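You operate a simulated robot arm through the tools that you are given. There is no shell and no other tool. Be economical: measure what you need, move in short steps, check, and stop when the job is done.

The job below is to be done with a simulated robot arm. You get a single attempt, and the scene is never put back.

JOB
Crimp both end caps of the green cord in the hand press.
Fine: lay the cord across the die; slide the table in for each press, out before you move the cord and out again at the end; the cord stays on the table; leave the press knob and the other cords.

The check looks at the end state, three seconds after you hand in, the way a careful person would. Anything else that was tipped, shoved, dropped, spilled or broken makes it a failure. A push-on lid holds only when it is set on centred and level and pressed home; a screw cap is set on level and turned clockwise until tight.

ROBOT AND FRAMES
A 6-joint arm with a two-finger parallel gripper, fixed in place. Base frame: the origin is at the foot of the arm, x ahead of it, y to its left, z up. Units: mm, degrees, N and s.
With the tool pointing down near the work surface it reaches from about 100 to 820 mm from the base axis. Its first joint turns from -115.0 to 115.0 degrees. Payload 4.2 kg.
The TCP is the grasp point between the finger pads, 23 mm short of the fingertips. In the tool frame z runs along the fingers and y along their closing line. The gripper opens to 94 mm. The fingers are 38 mm wide and 10 mm thick; the gripper's body (54 by 96 mm) begins 39 mm behind the TCP.
Orientation is told as [roll, pitch, yaw] about the base's x, y, z axes, in that order, counted from this pose: with the fingers straight down and closing along the base's y, the tool's x points along the base's -x, its y along +y and its z along -z.

CONTROLS
- The arm moves only by the tool jog_arm. Its argument "increments" is a list of rows, each a list of 6 numbers: the shift along the tool's x, y, z in units of 30 mm (1.0 is 30 mm), then the turn, a rotation vector about the tool's x, y, z in units of 5 degrees (1.0 is 5 degrees). In form: [[dx, dy, dz, ax, ay, az], ...]. A call has 1 to 12 rows; each row shifts and turns the commanded pose from where the row before left it, along the tool's axes as they then stand. "fingers" is the finger opening in mm, from 0 to 94, set as the call begins (left out, the last holds). A call with a number of a shift or a turn outside -1 to 1 is refused whole. Rows are played at 5 a second. More than 50 mm and 8.6 degrees between two rows, or a gripper value outside its range, and nothing of the call is played. A pose out of reach is approached as far as the arm can. The call stops where the force on the tool passes 40 N (or 10 N more than at its start, if that is more) or the arm is blocked; 0.2 s more then pass. The fingers move at their own pace (about 108 mm/s each) and stop on an object; they squeeze with about 41 N. The grip force told is the motor's: it shows also when the fingers shut on nothing. Time passes only in rows, and 0.2 s behind the last, so rows that do not move let the fingers close. It gives the time, the measured TCP pose, the force on the tool (base axes), the opening and the grip force at its end, in the units of the frame above (readings bear some noise), with the torque about the TCP (base axes, N m) and any sound that the robot's microphone picked up, and new pictures: "show" is both (left out), scene, wrist or none.
- Cameras (640 x 400 px; columns grow to the right, rows downward): "scene" is fixed at [228.2, -636.6, 1500]; the picture's right is [0.84, -0.54, 0.00], its down [-0.27, -0.42, -0.87] and it looks along [0.46, 0.73, -0.50] (base axes); focal length 325 px, centre (320, 200). "wrist" rides on the gripper at [86, 16, -74] in the tool frame; the picture's right is [-0.18, 0.98, 0.00], its down [-0.58, -0.11, -0.81] and it looks along [-0.79, -0.15, 0.59] (tool axes); focal length 243 px, centre (320, 200). There is no depth. A picture from a camera that has moved, and an enlarged one, comes with that camera's place and axes in the base frame and with its lens. The place of the scene camera against the robot may be out by one fixed shift of up to 25 mm in any direction.
- lift_body(by): slides the trunk up (or, below 0, down) by that many mm; the arm rides with it, the base frame stays. It gives what a move gives, with no picture.
- enlarge(camera, box): a new picture of the part [left, top, right, bottom] of that camera's present view, enlarged. The clock stands still meanwhile.
- sign_off(): hands the job in; it is judged then, once.

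Work in short steps. Places have to be worked out from the pictures, the camera data and where the tool is seen: move nearer, look again, correct. Check each grasp and each placing, and mend what went wrong. You have 120 turns and 200 pictures in all, those below and enlarged ones among them. Open the gripper and draw the arm clear of the work before you hand the job in, unless the task says otherwise; then end with one line.

The tools are called as a command line: name --pt "numbers of a row" for each row, then --argument value for the rest, lists and objects as JSON in quotes. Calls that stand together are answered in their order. jog_arm: Moves the arm, as the interface text tells. Its arguments: {"type":"object","properties":{"increments":{"type":"array"},"fingers":{"type":"number"},"show":{"type":"string","enum":["both","scene","wrist","none"]}},"required":["increments"]} The other tools are called the same way: lift_body (by) slides the trunk up or down; enlarge (camera, box) takes an enlarged picture of a part of a camera's view; sign_off () hands the job in.

At the start:

```text
t: 0.0
tcp_pos: [494.4, 51.6, 1325.6]
tcp_rot: [0.0, 0.0, 0.1]
wrist_force: [0.7, 0.1, 0.0]
torque: [0.02, 0.02, 0.02]
finger_gap: 93.8
grasp_force: 0.0
trunk travel left (down, up): [-850.0, 140.0]
```

scene: 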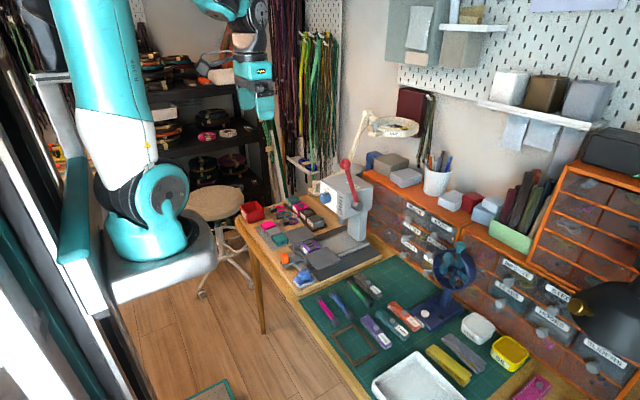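
wrist: 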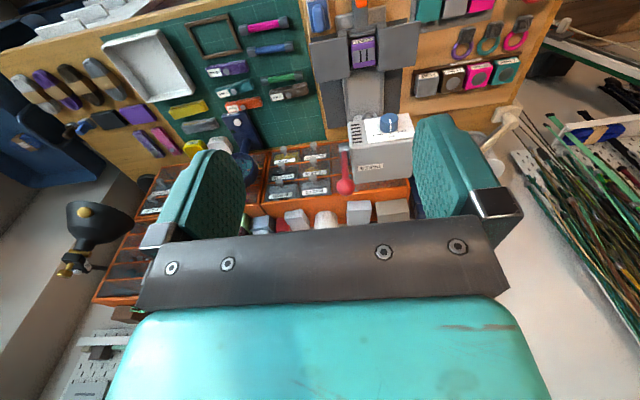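

The scene shows a press with red lever, a table plate, and several cords. I enlarge both views on the press and the cords to identify them.

enlarge --camera "scene" --box '[230, 150, 390, 250]'

enlarge --camera "scene" --box '[240, 210, 400, 310]'

enlarge --camera "scene" --box '[300, 260, 460, 360]'

enlarge --camera "wrist" --box '[290, 0, 450, 100]'

```text
4.00 times, centred on (310, 200) of scene
camera zoom: at [228.2, -636.6, 1500.0], right [0.84, -0.54, 0.0], down [-0.27, -0.42, -0.87], along [0.46, 0.73, -0.5], focal length 1300 px, centre (360, 200)
```

zoom: 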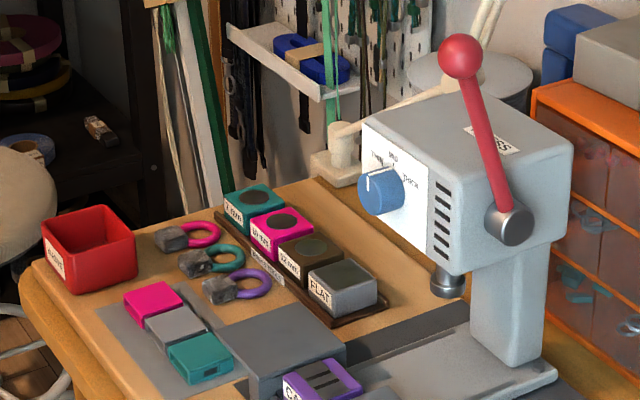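

```text
4.00 times, centred on (320, 260) of scene
camera zoom: at [228.2, -636.6, 1500.0], right [0.84, -0.54, 0.0], down [-0.27, -0.42, -0.87], along [0.46, 0.73, -0.5], focal length 1300 px, centre (320, -40)
```

zoom: 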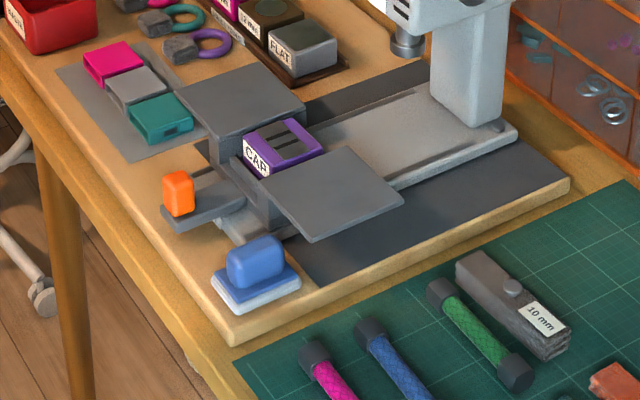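

```text
4.00 times, centred on (380, 310) of scene
camera zoom: at [228.2, -636.6, 1500.0], right [0.84, -0.54, 0.0], down [-0.27, -0.42, -0.87], along [0.46, 0.73, -0.5], focal length 1300 px, centre (80, -240)
```

zoom: 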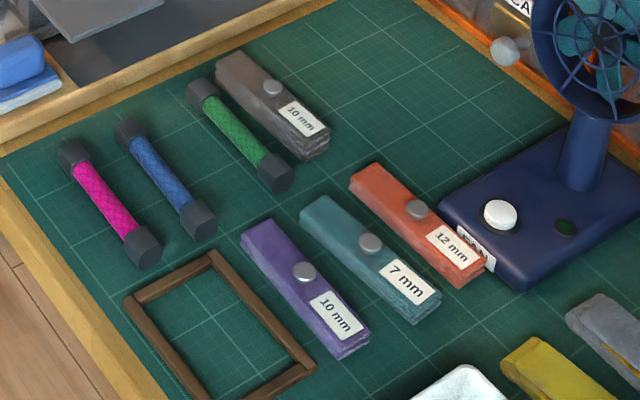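

```text
4.00 times, centred on (370, 50) of wrist
camera zoom: at [405.8, 68.4, 1399.5], right [0.18, 0.98, 0.0], down [0.58, -0.11, 0.81], along [0.79, -0.15, -0.59], focal length 970 px, centre (120, 800)
```

zoom: 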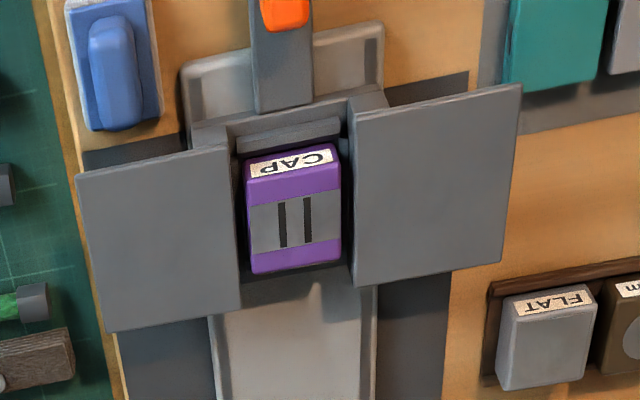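

The press has a sliding table (orange handle, nearest me) holding the CAP die between two wing shelves, with the red lever on the head. Die estimate is about x 667, y 116, z 790. I'll lower the trunk to get closer and look with the wrist camera.

lift_body --by -250

jog_arm --pt "0 0 0 0 0 0" --show "both"

```text
t: 2.6
tcp_pos: [493.9, 53.2, 1074.5]
tcp_rot: [0.0, 0.0, -0.1]
wrist_force: [-0.3, -0.2, -0.8]
torque: [0.02, 0.01, 0.04]
finger_gap: 94.0
grasp_force: 0.0
trunk travel left (down, up): [-600.0, 390.0]
```

```text
t: 3.0
tcp_pos: [493.8, 51.6, 1075.4]
tcp_rot: [0.0, 0.0, 0.1]
wrist_force: [-0.3, 0.0, 0.1]
torque: [-0.04, 0.01, -0.03]
finger_gap: 94.0
grasp_force: 0.0
trunk travel left (down, up): [-600.0, 390.0]
camera wrist: at [405.8, 68.4, 1149.5], right [0.18, 0.98, 0.0], down [0.58, -0.11, 0.81], along [0.79, -0.15, -0.59], focal length 243 px, centre (320, 200)
```

scene: 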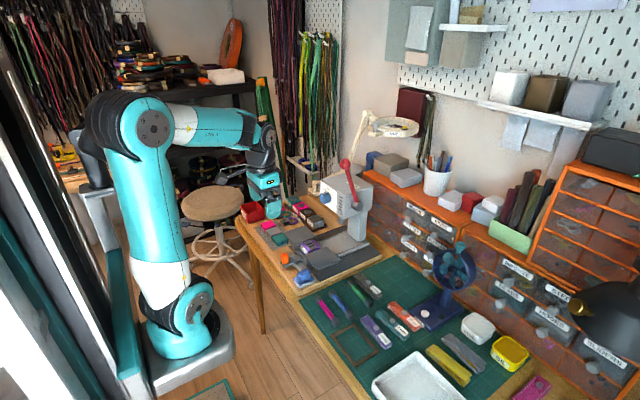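
wrist: 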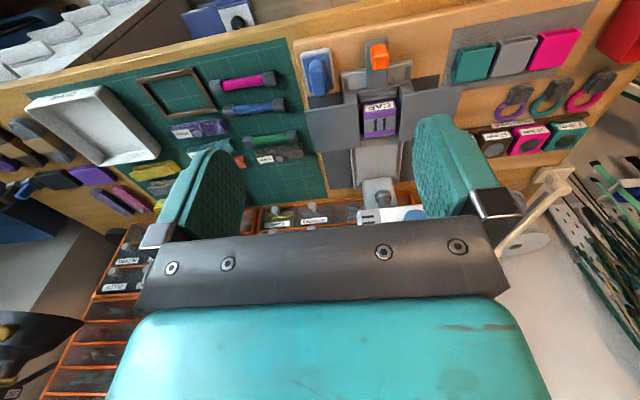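

Triangulating from the two wrist views: die top ≈ (672,120,795), lever ball ≈ (746,50,1123) with its pivot near (810,55,957), handle ≈ (582,123,770). The green cord lies roughly along y near (714,-85). I move nearer to the cord for a better fix.

jog_arm --pt "-0.7 -0.75 0.83 0 0 0" --pt "-0.7 -0.75 0.83 0 0 0" --pt "-0.7 -0.75 0.83 0 0 0" --pt "-0.7 -0.75 0.83 0 0 0" --pt "-0.7 -0.75 0.83 0 0 0" --show "wrist"

enlarge --camera "wrist" --box '[220, 80, 380, 180]'

enlarge --camera "wrist" --box '[380, 40, 540, 140]'

```text
t: 4.2
tcp_pos: [598.6, -59.8, 948.4]
tcp_rot: [0.0, 0.0, 0.1]
wrist_force: [0.3, -0.3, 0.1]
torque: [0.0, -0.03, 0.01]
finger_gap: 94.0
grasp_force: 0.0
trunk travel left (down, up): [-600.0, 390.0]
camera wrist: at [511.2, -44.4, 1024.5], right [0.18, 0.98, 0.0], down [0.58, -0.11, 0.81], along [0.79, -0.15, -0.59], focal length 243 px, centre (320, 200)
```

wrist: 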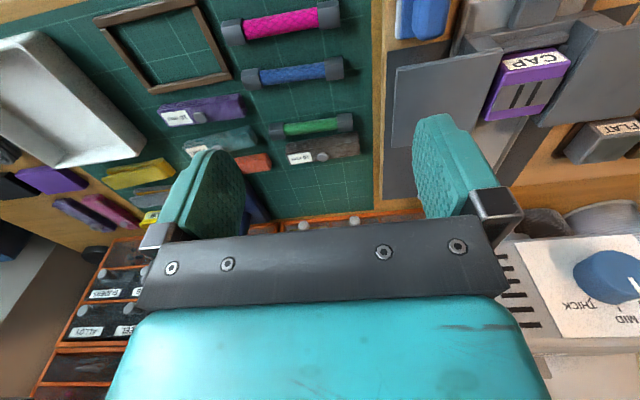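

```text
4.00 times, centred on (300, 130) of wrist
camera zoom: at [511.2, -44.4, 1024.5], right [0.18, 0.98, 0.0], down [0.58, -0.11, 0.81], along [0.79, -0.15, -0.59], focal length 970 px, centre (400, 480)
```

zoom: 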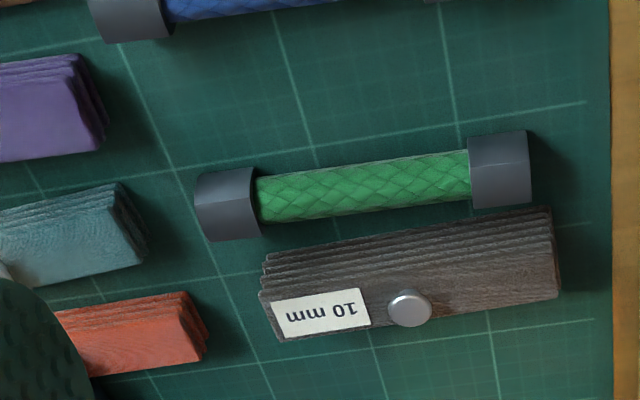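

```text
4.00 times, centred on (460, 90) of wrist
camera zoom: at [511.2, -44.4, 1024.5], right [0.18, 0.98, 0.0], down [0.58, -0.11, 0.81], along [0.79, -0.15, -0.59], focal length 970 px, centre (-240, 640)
```

zoom: 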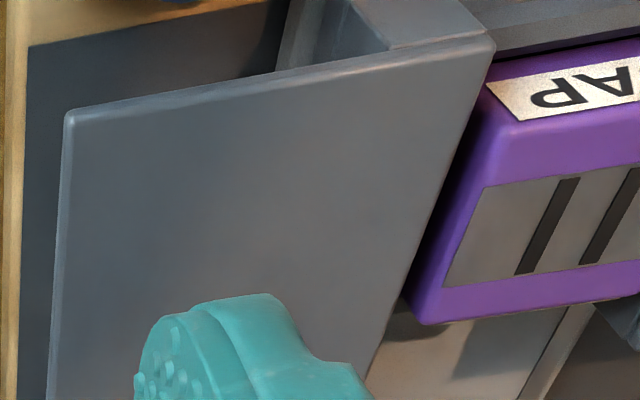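

The cord axis is about z 737, cap centres ≈ (722,-49) and (719,-147), so it already lies along y. Placing it with the fingers closing along x brings the wrist close to the press knob, so I check the wrist's size and the press head first.

enlarge --camera "scene" --box '[200, 120, 400, 245]'

enlarge --camera "wrist" --box '[380, 0, 640, 400]'

```text
3.20 times, centred on (300, 182) of scene
camera zoom: at [228.2, -636.6, 1500.0], right [0.84, -0.54, 0.0], down [-0.27, -0.42, -0.87], along [0.46, 0.73, -0.5], focal length 1040 px, centre (384, 256)
```

zoom: 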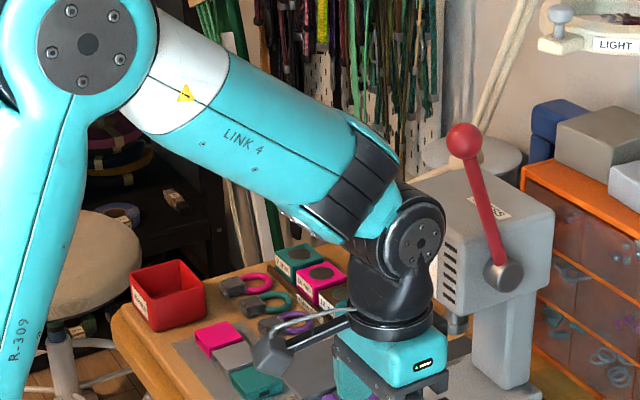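

```text
1.00 times, centred on (510, 200) of wrist (not enlarged: the box is as wide or as high as the picture)
camera zoom: at [511.2, -44.4, 1024.5], right [0.18, 0.98, 0.0], down [0.58, -0.11, 0.81], along [0.79, -0.15, -0.59], focal length 243 px, centre (130, 200)
```

zoom: 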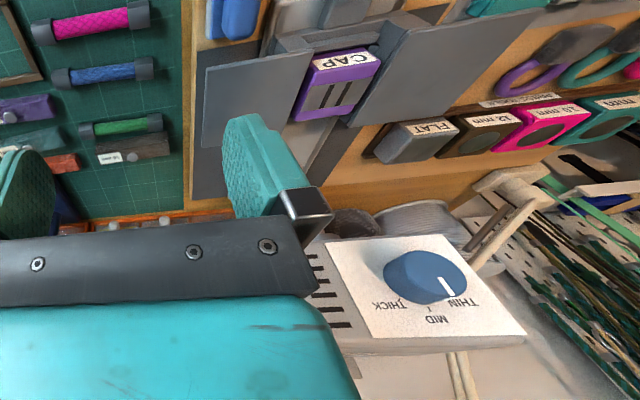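

The knob sits at about (748,157,957), so a vertical tool at x 672 should clear it by 15–25 mm. I'll go above the green cord and yaw +90° so the fingers close along x.

jog_arm --pt "-0.81 -0.253 0.6 0 0 0" --pt "-0.81 -0.253 0.6 0 0 0" --pt "-0.81 -0.253 0.6 0 0 0" --pt "-0.81 -0.253 0.6 0 0 0" --pt "-0.81 -0.253 0.6 0 0 0" --pt "0 0 0 0 0 -1" --pt "0 0 0 0 0 -1" --pt "0 0 0 0 0 -1" --pt "0 0 0 0 0 -1" --pt "0 0 0 0 0 -1" --pt "0 0 0 0 0 -1" --pt "0 0 0 0 0 -1" --show "none"

jog_arm --pt "0 0 0 0 0 -1" --pt "0 0 0 0 0 -1" --pt "0 0 0 0 0 -1" --pt "0 0 0 0 0 -1" --pt "0 0 0 0 0 -1" --pt "0 0 0 0 0 -1" --pt "0 0 0 0 0 -1" --pt "0 0 0 0 0 -1" --pt "0 0 0 0 0 -1" --pt "0 0 0 0 0 -1" --pt "0 0 0 0 0 -1" --show "both"

```text
t: 6.8
tcp_pos: [721.2, -97.4, 860.0]
tcp_rot: [0.1, 0.0, 35.2]
wrist_force: [-0.2, -0.3, -0.4]
torque: [0.01, 0.0, -0.01]
finger_gap: 94.1
grasp_force: 0.1
trunk travel left (down, up): [-600.0, 390.0]
```

```text
t: 9.2
tcp_pos: [720.9, -98.4, 859.9]
tcp_rot: [0.0, 0.0, 90.0]
wrist_force: [0.3, -0.2, 0.4]
torque: [-0.01, -0.02, 0.0]
finger_gap: 93.9
grasp_force: 0.1
trunk travel left (down, up): [-600.0, 390.0]
camera wrist: at [702.4, -185.0, 935.1], right [-0.98, 0.18, 0.0], down [0.11, 0.58, 0.81], along [0.15, 0.79, -0.59], focal length 243 px, centre (320, 200)
```

scene: 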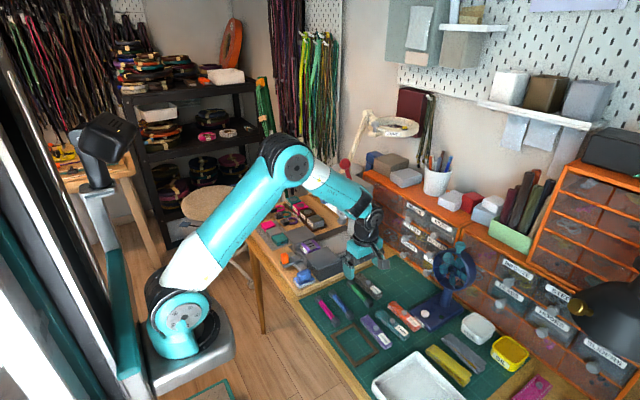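
wrist: 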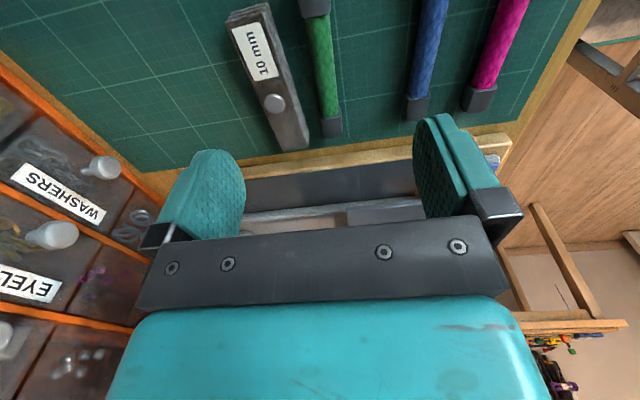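

In this view the cord is nearly under the fingers: its centre is about (716,-95), yaw about -2°, axis z roughly 745. I trim, and descend 55 mm to check height.

jog_arm --pt "-0.1 0.13 0.6 0 0 0.4" --pt "0 0 0.6 0 0 0" --pt "0 0 0.63 0 0 0" --fingers 60 --show "wrist"

enlarge --camera "wrist" --box '[220, 0, 420, 125]'

enlarge --camera "scene" --box '[320, 210, 448, 290]'

```text
t: 10.0
tcp_pos: [715.5, -94.7, 804.2]
tcp_rot: [0.1, 0.0, 88.0]
wrist_force: [-0.2, -0.9, -0.1]
torque: [0.01, -0.01, -0.01]
finger_gap: 60.0
grasp_force: 0.0
trunk travel left (down, up): [-600.0, 390.0]
camera wrist: at [695.0, -181.1, 879.9], right [-0.98, 0.22, 0.0], down [0.13, 0.58, 0.81], along [0.18, 0.79, -0.59], focal length 243 px, centre (320, 200)
```

wrist: 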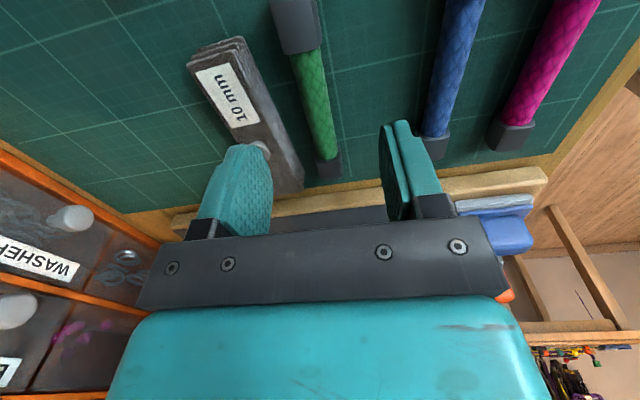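

```text
3.20 times, centred on (320, 62) of wrist
camera zoom: at [695.0, -181.1, 879.9], right [-0.98, 0.22, 0.0], down [0.13, 0.58, 0.81], along [0.18, 0.79, -0.59], focal length 776 px, centre (320, 640)
```

zoom: 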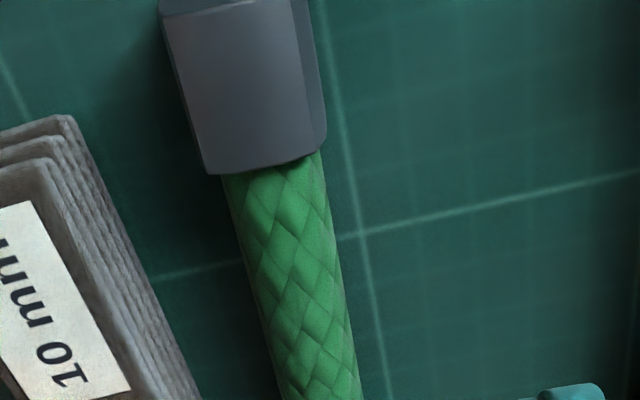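

```text
5.00 times, centred on (384, 250) of scene
camera zoom: at [228.2, -636.6, 1500.0], right [0.84, -0.54, 0.0], down [-0.27, -0.42, -0.87], along [0.46, 0.73, -0.5], focal length 1625 px, centre (0, -50)
```

zoom: 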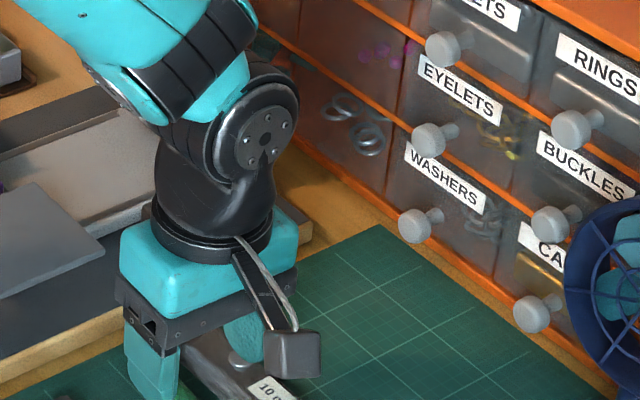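

The cord slants a bit more (yaw ≈ -4°) and the strap's near edge is only about 15 mm from it, so I narrow the fingers to 25 mm, shift 13 mm toward -y (wider gap) and 1.5 mm away from the strap, then descend partway.

jog_arm --pt "0.43 0.05 0 0 0 0.4" --pt "0 0 0.5 0 0 0" --pt "0 0 0.4 0 0 0" --fingers 25 --show "wrist"

enlarge --camera "wrist" --box '[200, 40, 424, 180]'

```text
t: 10.8
tcp_pos: [715.0, -108.1, 778.9]
tcp_rot: [0.0, -0.1, 86.1]
wrist_force: [0.4, -0.4, 0.6]
torque: [0.0, 0.02, -0.01]
finger_gap: 25.1
grasp_force: 0.1
trunk travel left (down, up): [-600.0, 390.0]
camera wrist: at [690.4, -193.4, 853.3], right [-0.97, 0.25, 0.0], down [0.15, 0.57, 0.81], along [0.2, 0.78, -0.59], focal length 243 px, centre (320, 200)
```

wrist: 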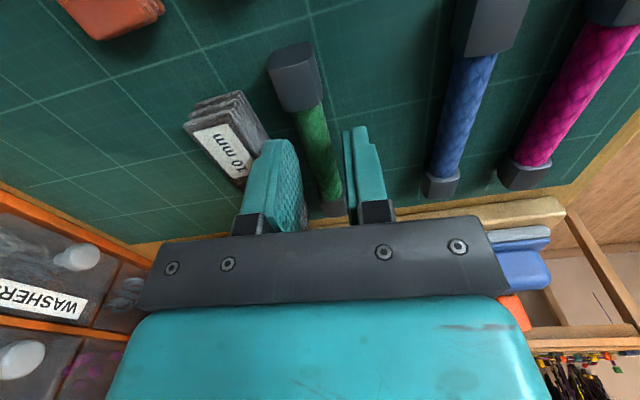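

```text
2.86 times, centred on (312, 110) of wrist
camera zoom: at [690.4, -193.4, 853.3], right [-0.97, 0.25, 0.0], down [0.15, 0.57, 0.81], along [0.2, 0.78, -0.59], focal length 693 px, centre (343, 457)
```

zoom: 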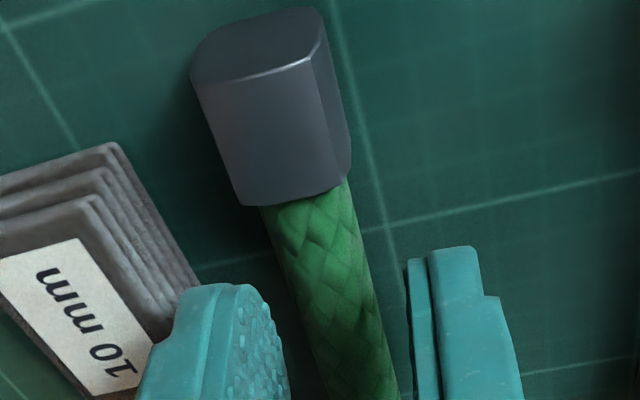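

Clearance to the strap is about 5 mm on the +x finger, and the cord is centred. I descend further to about z 764.

jog_arm --pt "0 0 0.25 0 0 0" --pt "0 0 0.24 0 0 0" --show "wrist"

enlarge --camera "wrist" --box '[216, 60, 408, 180]'

```text
t: 11.4
tcp_pos: [714.8, -108.5, 763.9]
tcp_rot: [0.0, 0.1, 86.0]
wrist_force: [-0.2, -0.6, 0.7]
torque: [-0.05, 0.0, -0.01]
finger_gap: 24.7
grasp_force: 0.0
trunk travel left (down, up): [-600.0, 390.0]
camera wrist: at [691.0, -193.4, 838.4], right [-0.97, 0.25, 0.0], down [0.15, 0.57, 0.81], along [0.2, 0.78, -0.59], focal length 243 px, centre (320, 200)
```

wrist: 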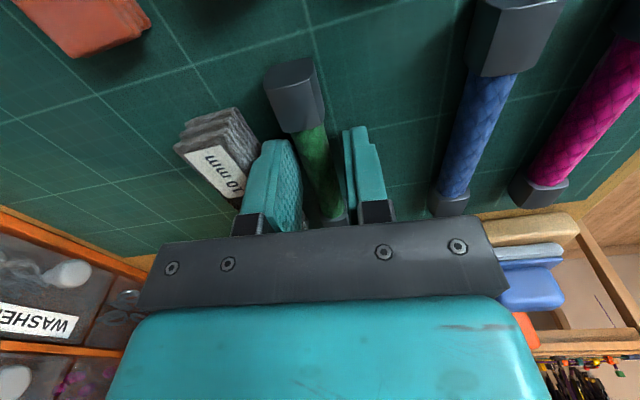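

```text
3.33 times, centred on (312, 120) of wrist
camera zoom: at [691.0, -193.4, 838.4], right [-0.97, 0.25, 0.0], down [0.15, 0.57, 0.81], along [0.2, 0.78, -0.59], focal length 809 px, centre (347, 467)
```

zoom: 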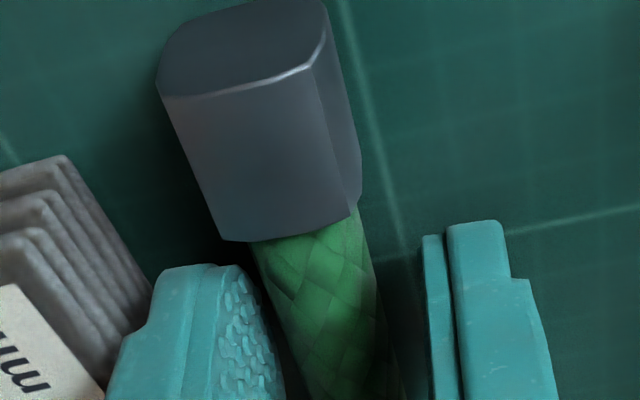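

Tips are still above the mat with no contact. I go down 4 mm, then 2 mm more, watching the force.

jog_arm --pt "0 0 0.13 0 0 0" --show "none"

jog_arm --pt "0 0 0.07 0 0 0" --show "wrist"

enlarge --camera "wrist" --box '[216, 60, 408, 180]'

```text
t: 11.8
tcp_pos: [713.9, -107.0, 759.1]
tcp_rot: [0.0, 0.0, 85.9]
wrist_force: [0.3, -0.7, -0.1]
torque: [0.0, 0.0, 0.0]
finger_gap: 25.0
grasp_force: 0.0
trunk travel left (down, up): [-600.0, 390.0]
```

```text
t: 12.2
tcp_pos: [715.1, -108.8, 757.5]
tcp_rot: [0.0, 0.0, 86.0]
wrist_force: [0.7, 0.4, 1.5]
torque: [-0.01, 0.07, -0.03]
finger_gap: 25.2
grasp_force: 0.3
trunk travel left (down, up): [-600.0, 390.0]
camera wrist: at [690.8, -193.5, 832.9], right [-0.97, 0.25, 0.0], down [0.15, 0.57, 0.81], along [0.2, 0.78, -0.59], focal length 243 px, centre (320, 200)
```

wrist: 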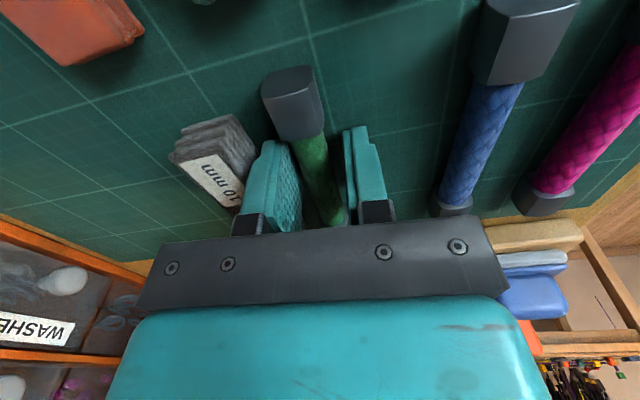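

```text
3.33 times, centred on (312, 120) of wrist
camera zoom: at [690.8, -193.5, 832.9], right [-0.97, 0.25, 0.0], down [0.15, 0.57, 0.81], along [0.2, 0.78, -0.59], focal length 809 px, centre (347, 467)
```

zoom: 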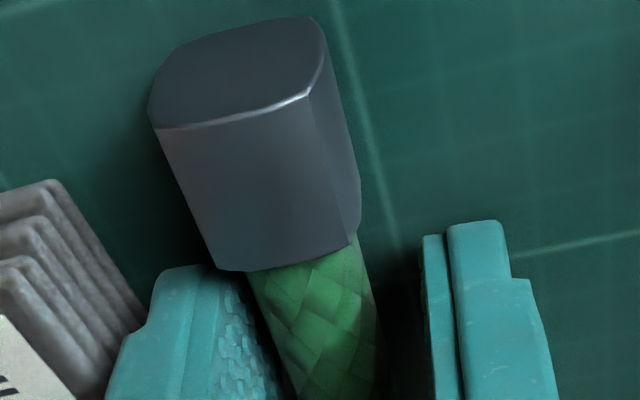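

No hard contact yet, tips at about z 734; cord sits a few mm to the +x side between the pads. I shift 2 mm toward +x and close.

jog_arm --pt "0 -0.07 0 0 0 0" --show "none"

jog_arm --pt "0 0 0 0 0 0" --pt "0 0 0 0 0 0" --fingers 0 --show "wrist"

```text
t: 12.6
tcp_pos: [715.8, -107.9, 756.6]
tcp_rot: [0.0, 0.1, 86.0]
wrist_force: [-1.5, 1.6, 3.6]
torque: [-0.05, 0.12, -0.06]
finger_gap: 25.8
grasp_force: 0.3
trunk travel left (down, up): [-600.0, 390.0]
```

```text
t: 13.2
tcp_pos: [716.4, -108.9, 758.8]
tcp_rot: [-0.1, 0.0, 86.0]
wrist_force: [1.8, 0.1, 8.1]
torque: [0.08, -0.09, -0.12]
finger_gap: 15.0
grasp_force: 41.5
trunk travel left (down, up): [-600.0, 390.0]
camera wrist: at [692.8, -193.9, 833.1], right [-0.97, 0.25, 0.0], down [0.15, 0.57, 0.81], along [0.2, 0.78, -0.59], focal length 243 px, centre (320, 200)
```

wrist: 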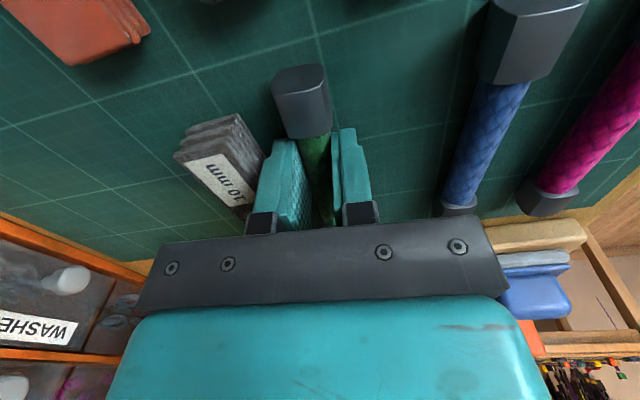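

The fingers hold the cord (15 mm gap, 41 N). I lift 105 mm and check it.

jog_arm --pt "0 0 -0.5 0 0 0" --pt "0 0 -1 0 0 0" --pt "0 0 -1 0 0 0" --pt "0 0 -1 0 0 -0.8" --show "both"

enlarge --camera "wrist" --box '[216, 60, 408, 180]'

enlarge --camera "scene" --box '[300, 190, 460, 290]'

```text
t: 14.2
tcp_pos: [717.0, -109.1, 862.5]
tcp_rot: [0.0, 0.0, 89.9]
wrist_force: [0.3, 0.3, -0.6]
torque: [-0.01, 0.04, -0.01]
finger_gap: 14.7
grasp_force: 41.1
trunk travel left (down, up): [-600.0, 390.0]
camera wrist: at [699.0, -195.3, 938.0], right [-0.98, 0.18, 0.0], down [0.11, 0.58, 0.81], along [0.15, 0.79, -0.59], focal length 243 px, centre (320, 200)
```

scene: 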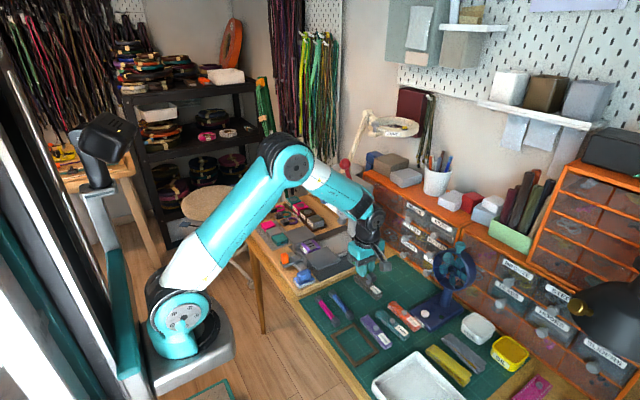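
wrist: 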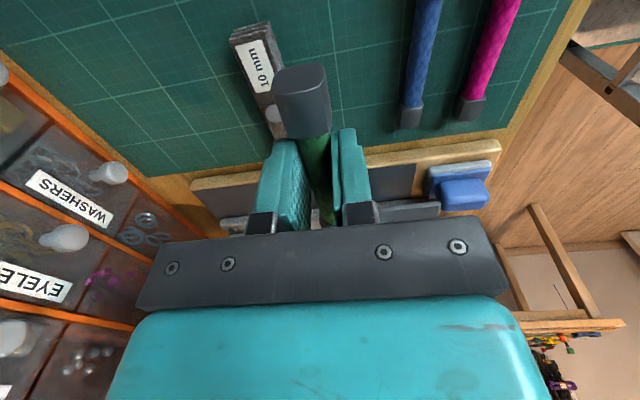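

```text
3.33 times, centred on (312, 120) of wrist
camera zoom: at [699.0, -195.3, 938.0], right [-0.98, 0.18, 0.0], down [0.11, 0.58, 0.81], along [0.15, 0.79, -0.59], focal length 809 px, centre (347, 467)
```

zoom: 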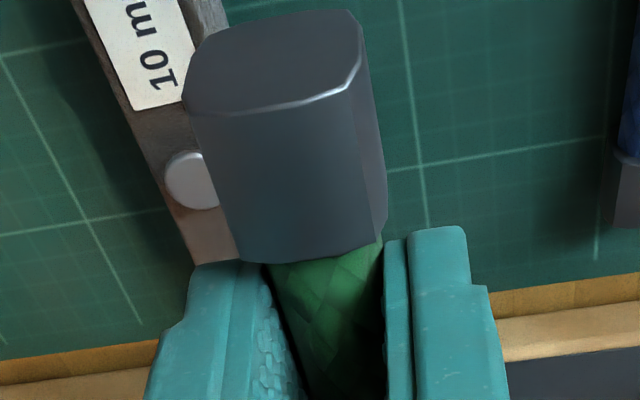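

```text
4.00 times, centred on (380, 240) of scene
camera zoom: at [228.2, -636.6, 1500.0], right [0.84, -0.54, 0.0], down [-0.27, -0.42, -0.87], along [0.46, 0.73, -0.5], focal length 1300 px, centre (80, 40)
```

zoom: 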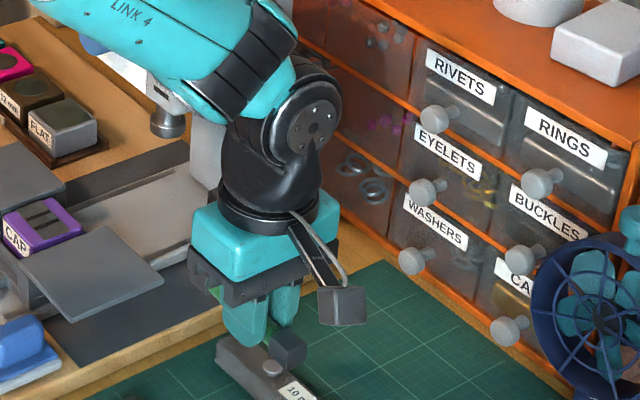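

The cord is held securely. I'll now move to a viewpoint left of the press table so the wrist camera sees the die and wings clearly.

jog_arm --pt "-0.614 0.89 -0.18 0 0 0" --pt "-0.614 0.89 -0.18 0 0 0" --pt "-0.614 0.89 -0.18 0 0 0" --pt "-0.614 0.89 -0.18 0 0 0" --pt "-0.614 0.89 -0.18 0 0 0" --pt "-0.614 0.89 -0.18 0 0 0" --pt "-0.614 0.89 -0.18 0 0 0" --show "wrist"

enlarge --camera "wrist" --box '[80, 90, 272, 210]'

enlarge --camera "scene" --box '[260, 210, 388, 290]'

```text
t: 15.8
tcp_pos: [528.7, 20.7, 901.8]
tcp_rot: [0.1, 0.0, 89.9]
wrist_force: [0.4, 0.1, -0.8]
torque: [0.01, 0.03, 0.0]
finger_gap: 15.1
grasp_force: 41.2
trunk travel left (down, up): [-600.0, 390.0]
camera wrist: at [511.4, -66.3, 975.6], right [-0.98, 0.19, 0.0], down [0.11, 0.58, 0.81], along [0.15, 0.79, -0.59], focal length 243 px, centre (320, 200)
```

wrist: 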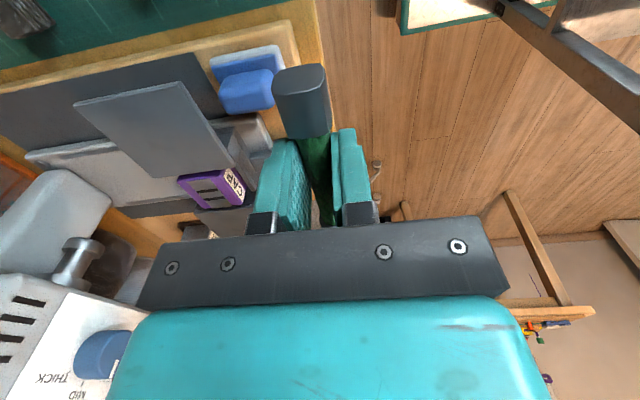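

```text
3.33 times, centred on (176, 150) of wrist
camera zoom: at [511.4, -66.3, 975.6], right [-0.98, 0.19, 0.0], down [0.11, 0.58, 0.81], along [0.15, 0.79, -0.59], focal length 809 px, centre (800, 367)
```

zoom: 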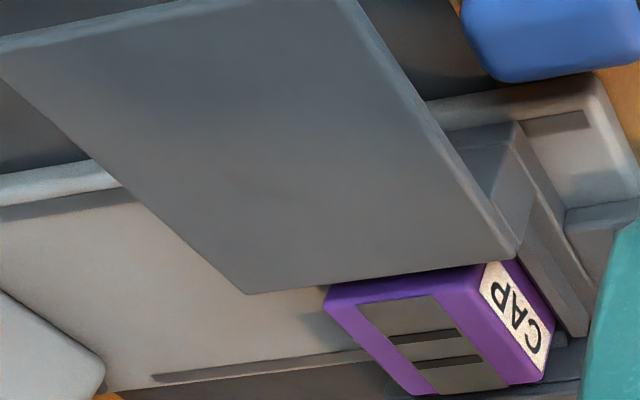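

```text
5.00 times, centred on (324, 250) of scene
camera zoom: at [228.2, -636.6, 1500.0], right [0.84, -0.54, 0.0], down [-0.27, -0.42, -0.87], along [0.46, 0.73, -0.5], focal length 1625 px, centre (300, -50)
```

zoom: 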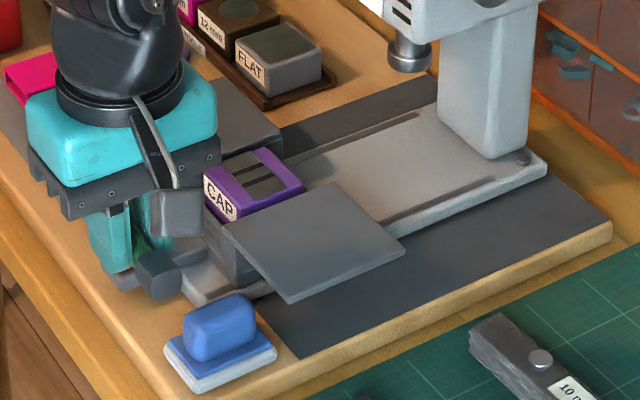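

Combining views: die slot centre ≈ (669,120,812), right wing top ≈ z 815–820 spanning y 5–95. The far cap is about 61 mm beyond the TCP, so the target TCP is about (669,59). I approach first to x 640 at z 885 to check clearance to lever and head.

jog_arm --pt "-0.32 -0.93 0.14 0 0 0" --pt "-0.32 -0.93 0.14 0 0 0" --pt "-0.32 -0.93 0.14 0 0 0" --pt "-0.32 -0.93 0.14 0 0 0" --show "both"

enlarge --camera "scene" --box '[240, 130, 400, 230]'

enlarge --camera "scene" --box '[260, 210, 388, 290]'

```text
t: 16.8
tcp_pos: [639.3, 58.3, 884.2]
tcp_rot: [0.1, -0.1, 90.0]
wrist_force: [0.3, 0.1, 0.2]
torque: [-0.01, -0.02, 0.0]
finger_gap: 14.7
grasp_force: 40.8
trunk travel left (down, up): [-600.0, 390.0]
camera wrist: at [622.4, -28.5, 958.7], right [-0.98, 0.18, 0.0], down [0.11, 0.58, 0.81], along [0.15, 0.79, -0.59], focal length 243 px, centre (320, 200)
```

scene: 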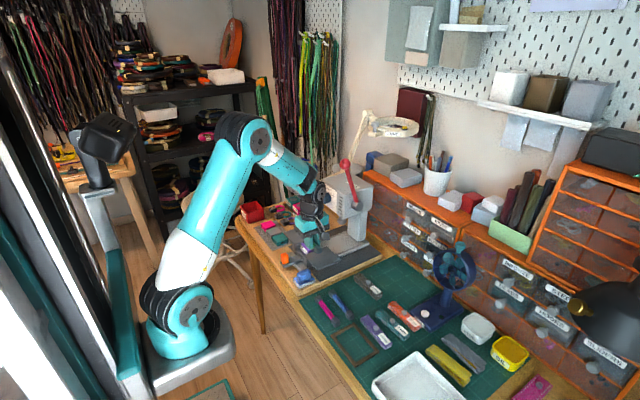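
wrist: 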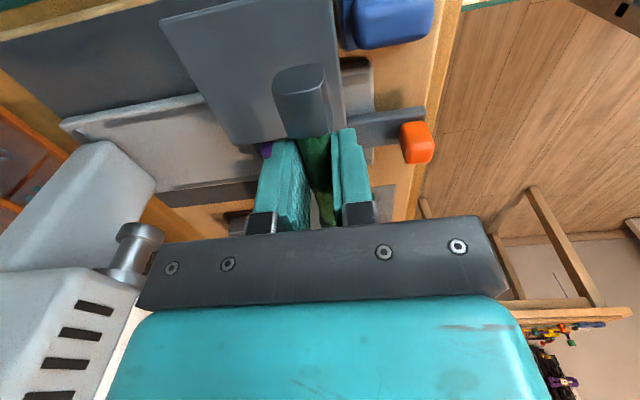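

```text
4.00 times, centred on (320, 180) of scene
camera zoom: at [228.2, -636.6, 1500.0], right [0.84, -0.54, 0.0], down [-0.27, -0.42, -0.87], along [0.46, 0.73, -0.5], focal length 1300 px, centre (320, 280)
```

zoom: 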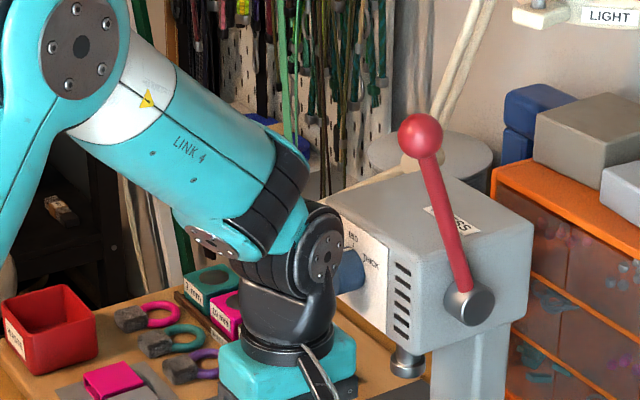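

```text
5.00 times, centred on (324, 250) of scene
camera zoom: at [228.2, -636.6, 1500.0], right [0.84, -0.54, 0.0], down [-0.27, -0.42, -0.87], along [0.46, 0.73, -0.5], focal length 1625 px, centre (300, -50)
```

zoom: 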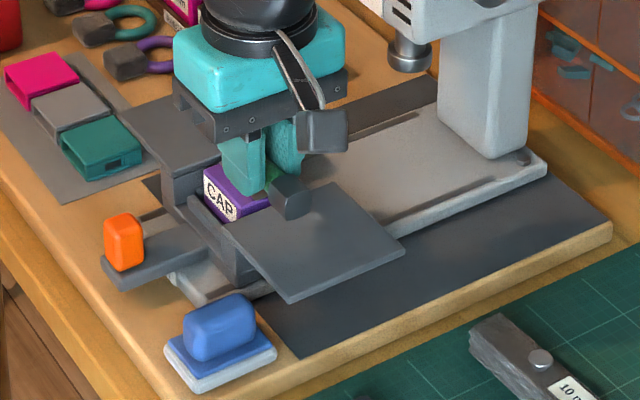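

Lever ball and head are well clear of the wrist (head front ≈ x 739). I move +30 mm in x over the die line and lower to about z 850.

jog_arm --pt "-0.04 -0.5 0.3 0 0 0" --pt "0 -0.5 0.4 0 0 0" --pt "0 0 0.4 0 0 0" --show "both"

enlarge --camera "scene" --box '[260, 210, 388, 290]'

enlarge --camera "wrist" --box '[200, 40, 424, 180]'

```text
t: 17.6
tcp_pos: [672.0, 60.6, 851.1]
tcp_rot: [-0.1, 0.0, 90.1]
wrist_force: [-1.4, 0.0, -1.7]
torque: [0.01, -0.01, -0.01]
finger_gap: 15.0
grasp_force: 40.5
trunk travel left (down, up): [-600.0, 390.0]
camera wrist: at [653.2, -26.8, 925.2], right [-0.98, 0.18, 0.0], down [0.11, 0.58, 0.81], along [0.15, 0.79, -0.59], focal length 243 px, centre (320, 200)
```

scene: 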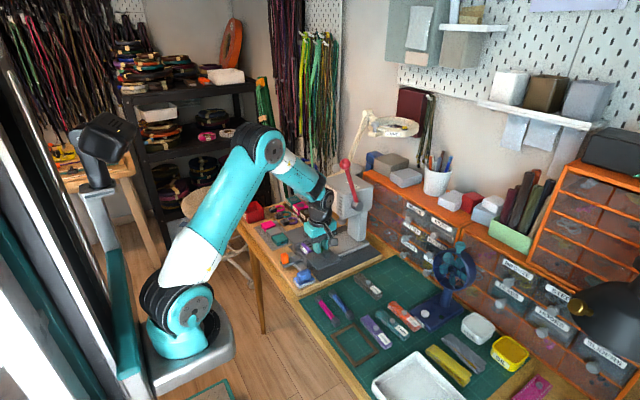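
wrist: 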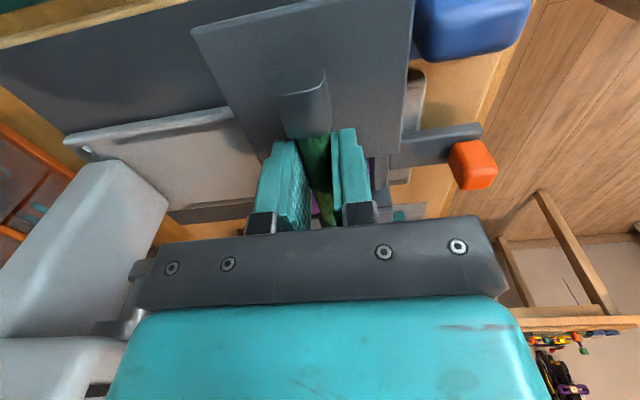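

```text
5.00 times, centred on (324, 250) of scene
camera zoom: at [228.2, -636.6, 1500.0], right [0.84, -0.54, 0.0], down [-0.27, -0.42, -0.87], along [0.46, 0.73, -0.5], focal length 1625 px, centre (300, -50)
```

zoom: 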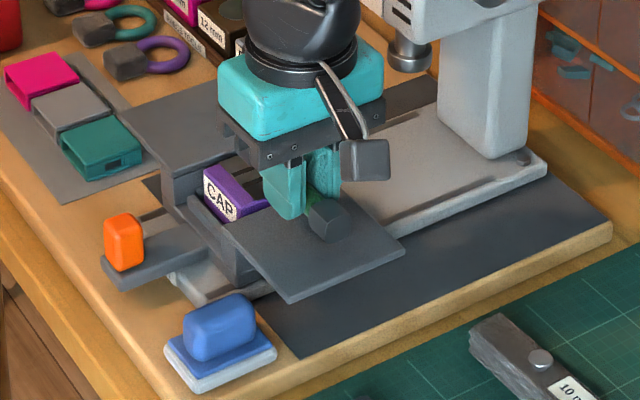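

```text
2.86 times, centred on (312, 110) of wrist
camera zoom: at [653.2, -26.8, 925.2], right [-0.98, 0.18, 0.0], down [0.11, 0.58, 0.81], along [0.15, 0.79, -0.59], focal length 693 px, centre (343, 457)
```

zoom: 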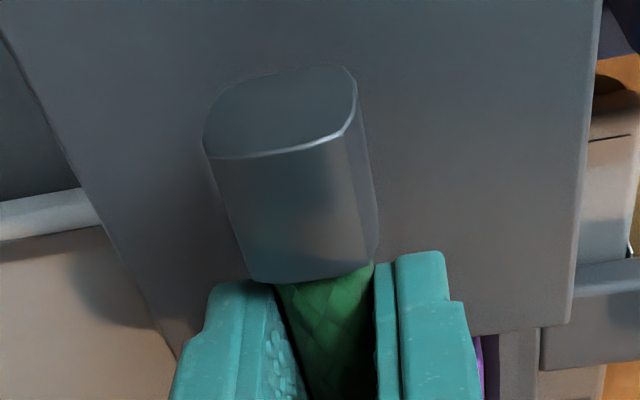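

Positioned at about (672,60,851). I correct x by -2 mm and lower stepwise until light contact.

jog_arm --pt "0 0.07 0.2 0 0 0" --show "none"

jog_arm --pt "0 0 0.1 0 0 0" --show "none"

jog_arm --pt "0 0 0.1 0 0 0" --show "both"

enlarge --camera "scene" --box '[276, 220, 356, 270]'

```text
t: 18.0
tcp_pos: [668.6, 59.1, 844.8]
tcp_rot: [0.1, 0.0, 90.1]
wrist_force: [-0.4, -0.3, -0.6]
torque: [-0.02, 0.02, -0.02]
finger_gap: 14.9
grasp_force: 40.7
trunk travel left (down, up): [-600.0, 390.0]
```

```text
t: 18.4
tcp_pos: [669.6, 60.5, 842.3]
tcp_rot: [0.1, 0.1, 89.9]
wrist_force: [-0.1, 0.2, 0.0]
torque: [-0.01, 0.04, 0.02]
finger_gap: 14.8
grasp_force: 41.2
trunk travel left (down, up): [-600.0, 390.0]
```

```text
t: 18.8
tcp_pos: [669.4, 59.1, 838.2]
tcp_rot: [0.0, 0.0, 90.0]
wrist_force: [0.3, 0.8, 0.2]
torque: [-0.02, -0.02, -0.01]
finger_gap: 14.8
grasp_force: 40.5
trunk travel left (down, up): [-600.0, 390.0]
camera wrist: at [651.4, -26.6, 913.4], right [-0.98, 0.18, 0.0], down [0.11, 0.58, 0.81], along [0.15, 0.79, -0.59], focal length 243 px, centre (320, 200)
```

scene: 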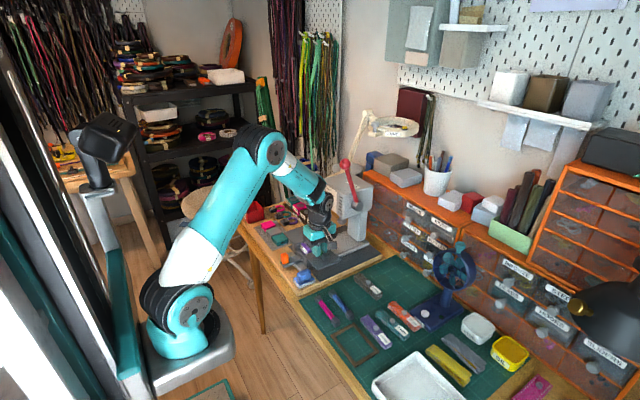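
wrist: 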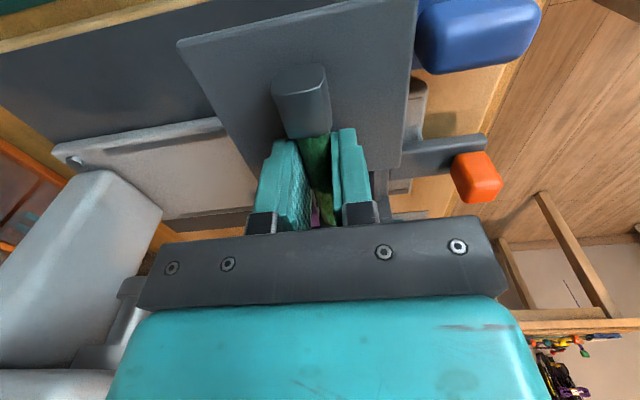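

```text
8.00 times, centred on (316, 245) of scene
camera zoom: at [228.2, -636.6, 1500.0], right [0.84, -0.54, 0.0], down [-0.27, -0.42, -0.87], along [0.46, 0.73, -0.5], focal length 2600 px, centre (352, -160)
```

zoom: 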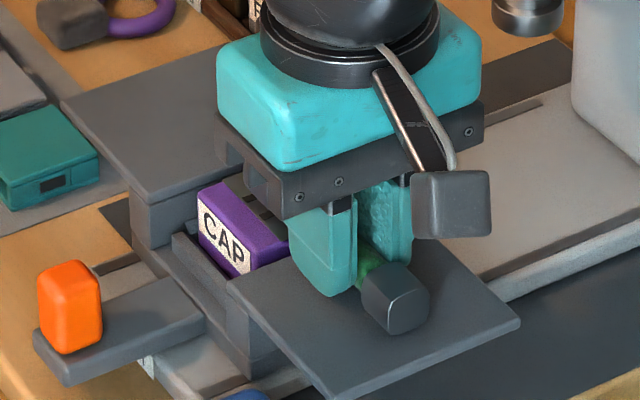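

No contact yet at z 838. I keep lowering in 3 mm steps.

jog_arm --pt "0 0 0.1 0 0 0" --show "none"

jog_arm --pt "0 0 0.1 0 0 0" --show "none"

jog_arm --pt "0 0 0.1 0 0 0" --show "none"

enlarge --camera "scene" --box '[276, 220, 356, 270]'

```text
t: 19.2
tcp_pos: [668.6, 60.6, 836.4]
tcp_rot: [0.0, 0.0, 90.0]
wrist_force: [0.7, -0.1, 1.4]
torque: [0.18, 0.01, -0.02]
finger_gap: 14.8
grasp_force: 41.3
trunk travel left (down, up): [-600.0, 390.0]
```

```text
t: 19.6
tcp_pos: [670.2, 60.2, 835.7]
tcp_rot: [-0.3, -0.1, 89.9]
wrist_force: [-1.7, -5.5, 26.6]
torque: [0.85, 0.02, 0.16]
finger_gap: 14.9
grasp_force: 40.6
trunk travel left (down, up): [-600.0, 390.0]
```

```text
t: 19.9
tcp_pos: [671.4, 59.7, 835.6]
tcp_rot: [-0.6, -0.1, 89.9]
wrist_force: [-1.0, -3.2, 19.5]
torque: [0.02, 0.18, 0.14]
finger_gap: 14.8
grasp_force: 41.5
trunk travel left (down, up): [-600.0, 390.0]
stopped in row 1: the force on the tool passed its limit at 45 N (the readings are from after the stop); the commanded pose is now the measured one
```

```text
8.00 times, centred on (316, 245) of scene
camera zoom: at [228.2, -636.6, 1500.0], right [0.84, -0.54, 0.0], down [-0.27, -0.42, -0.87], along [0.46, 0.73, -0.5], focal length 2600 px, centre (352, -160)
```

zoom: 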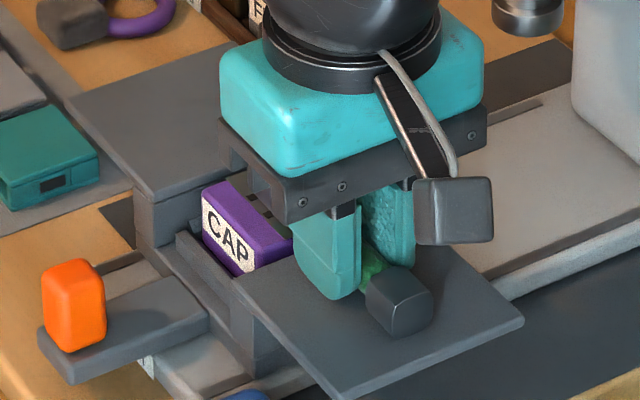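

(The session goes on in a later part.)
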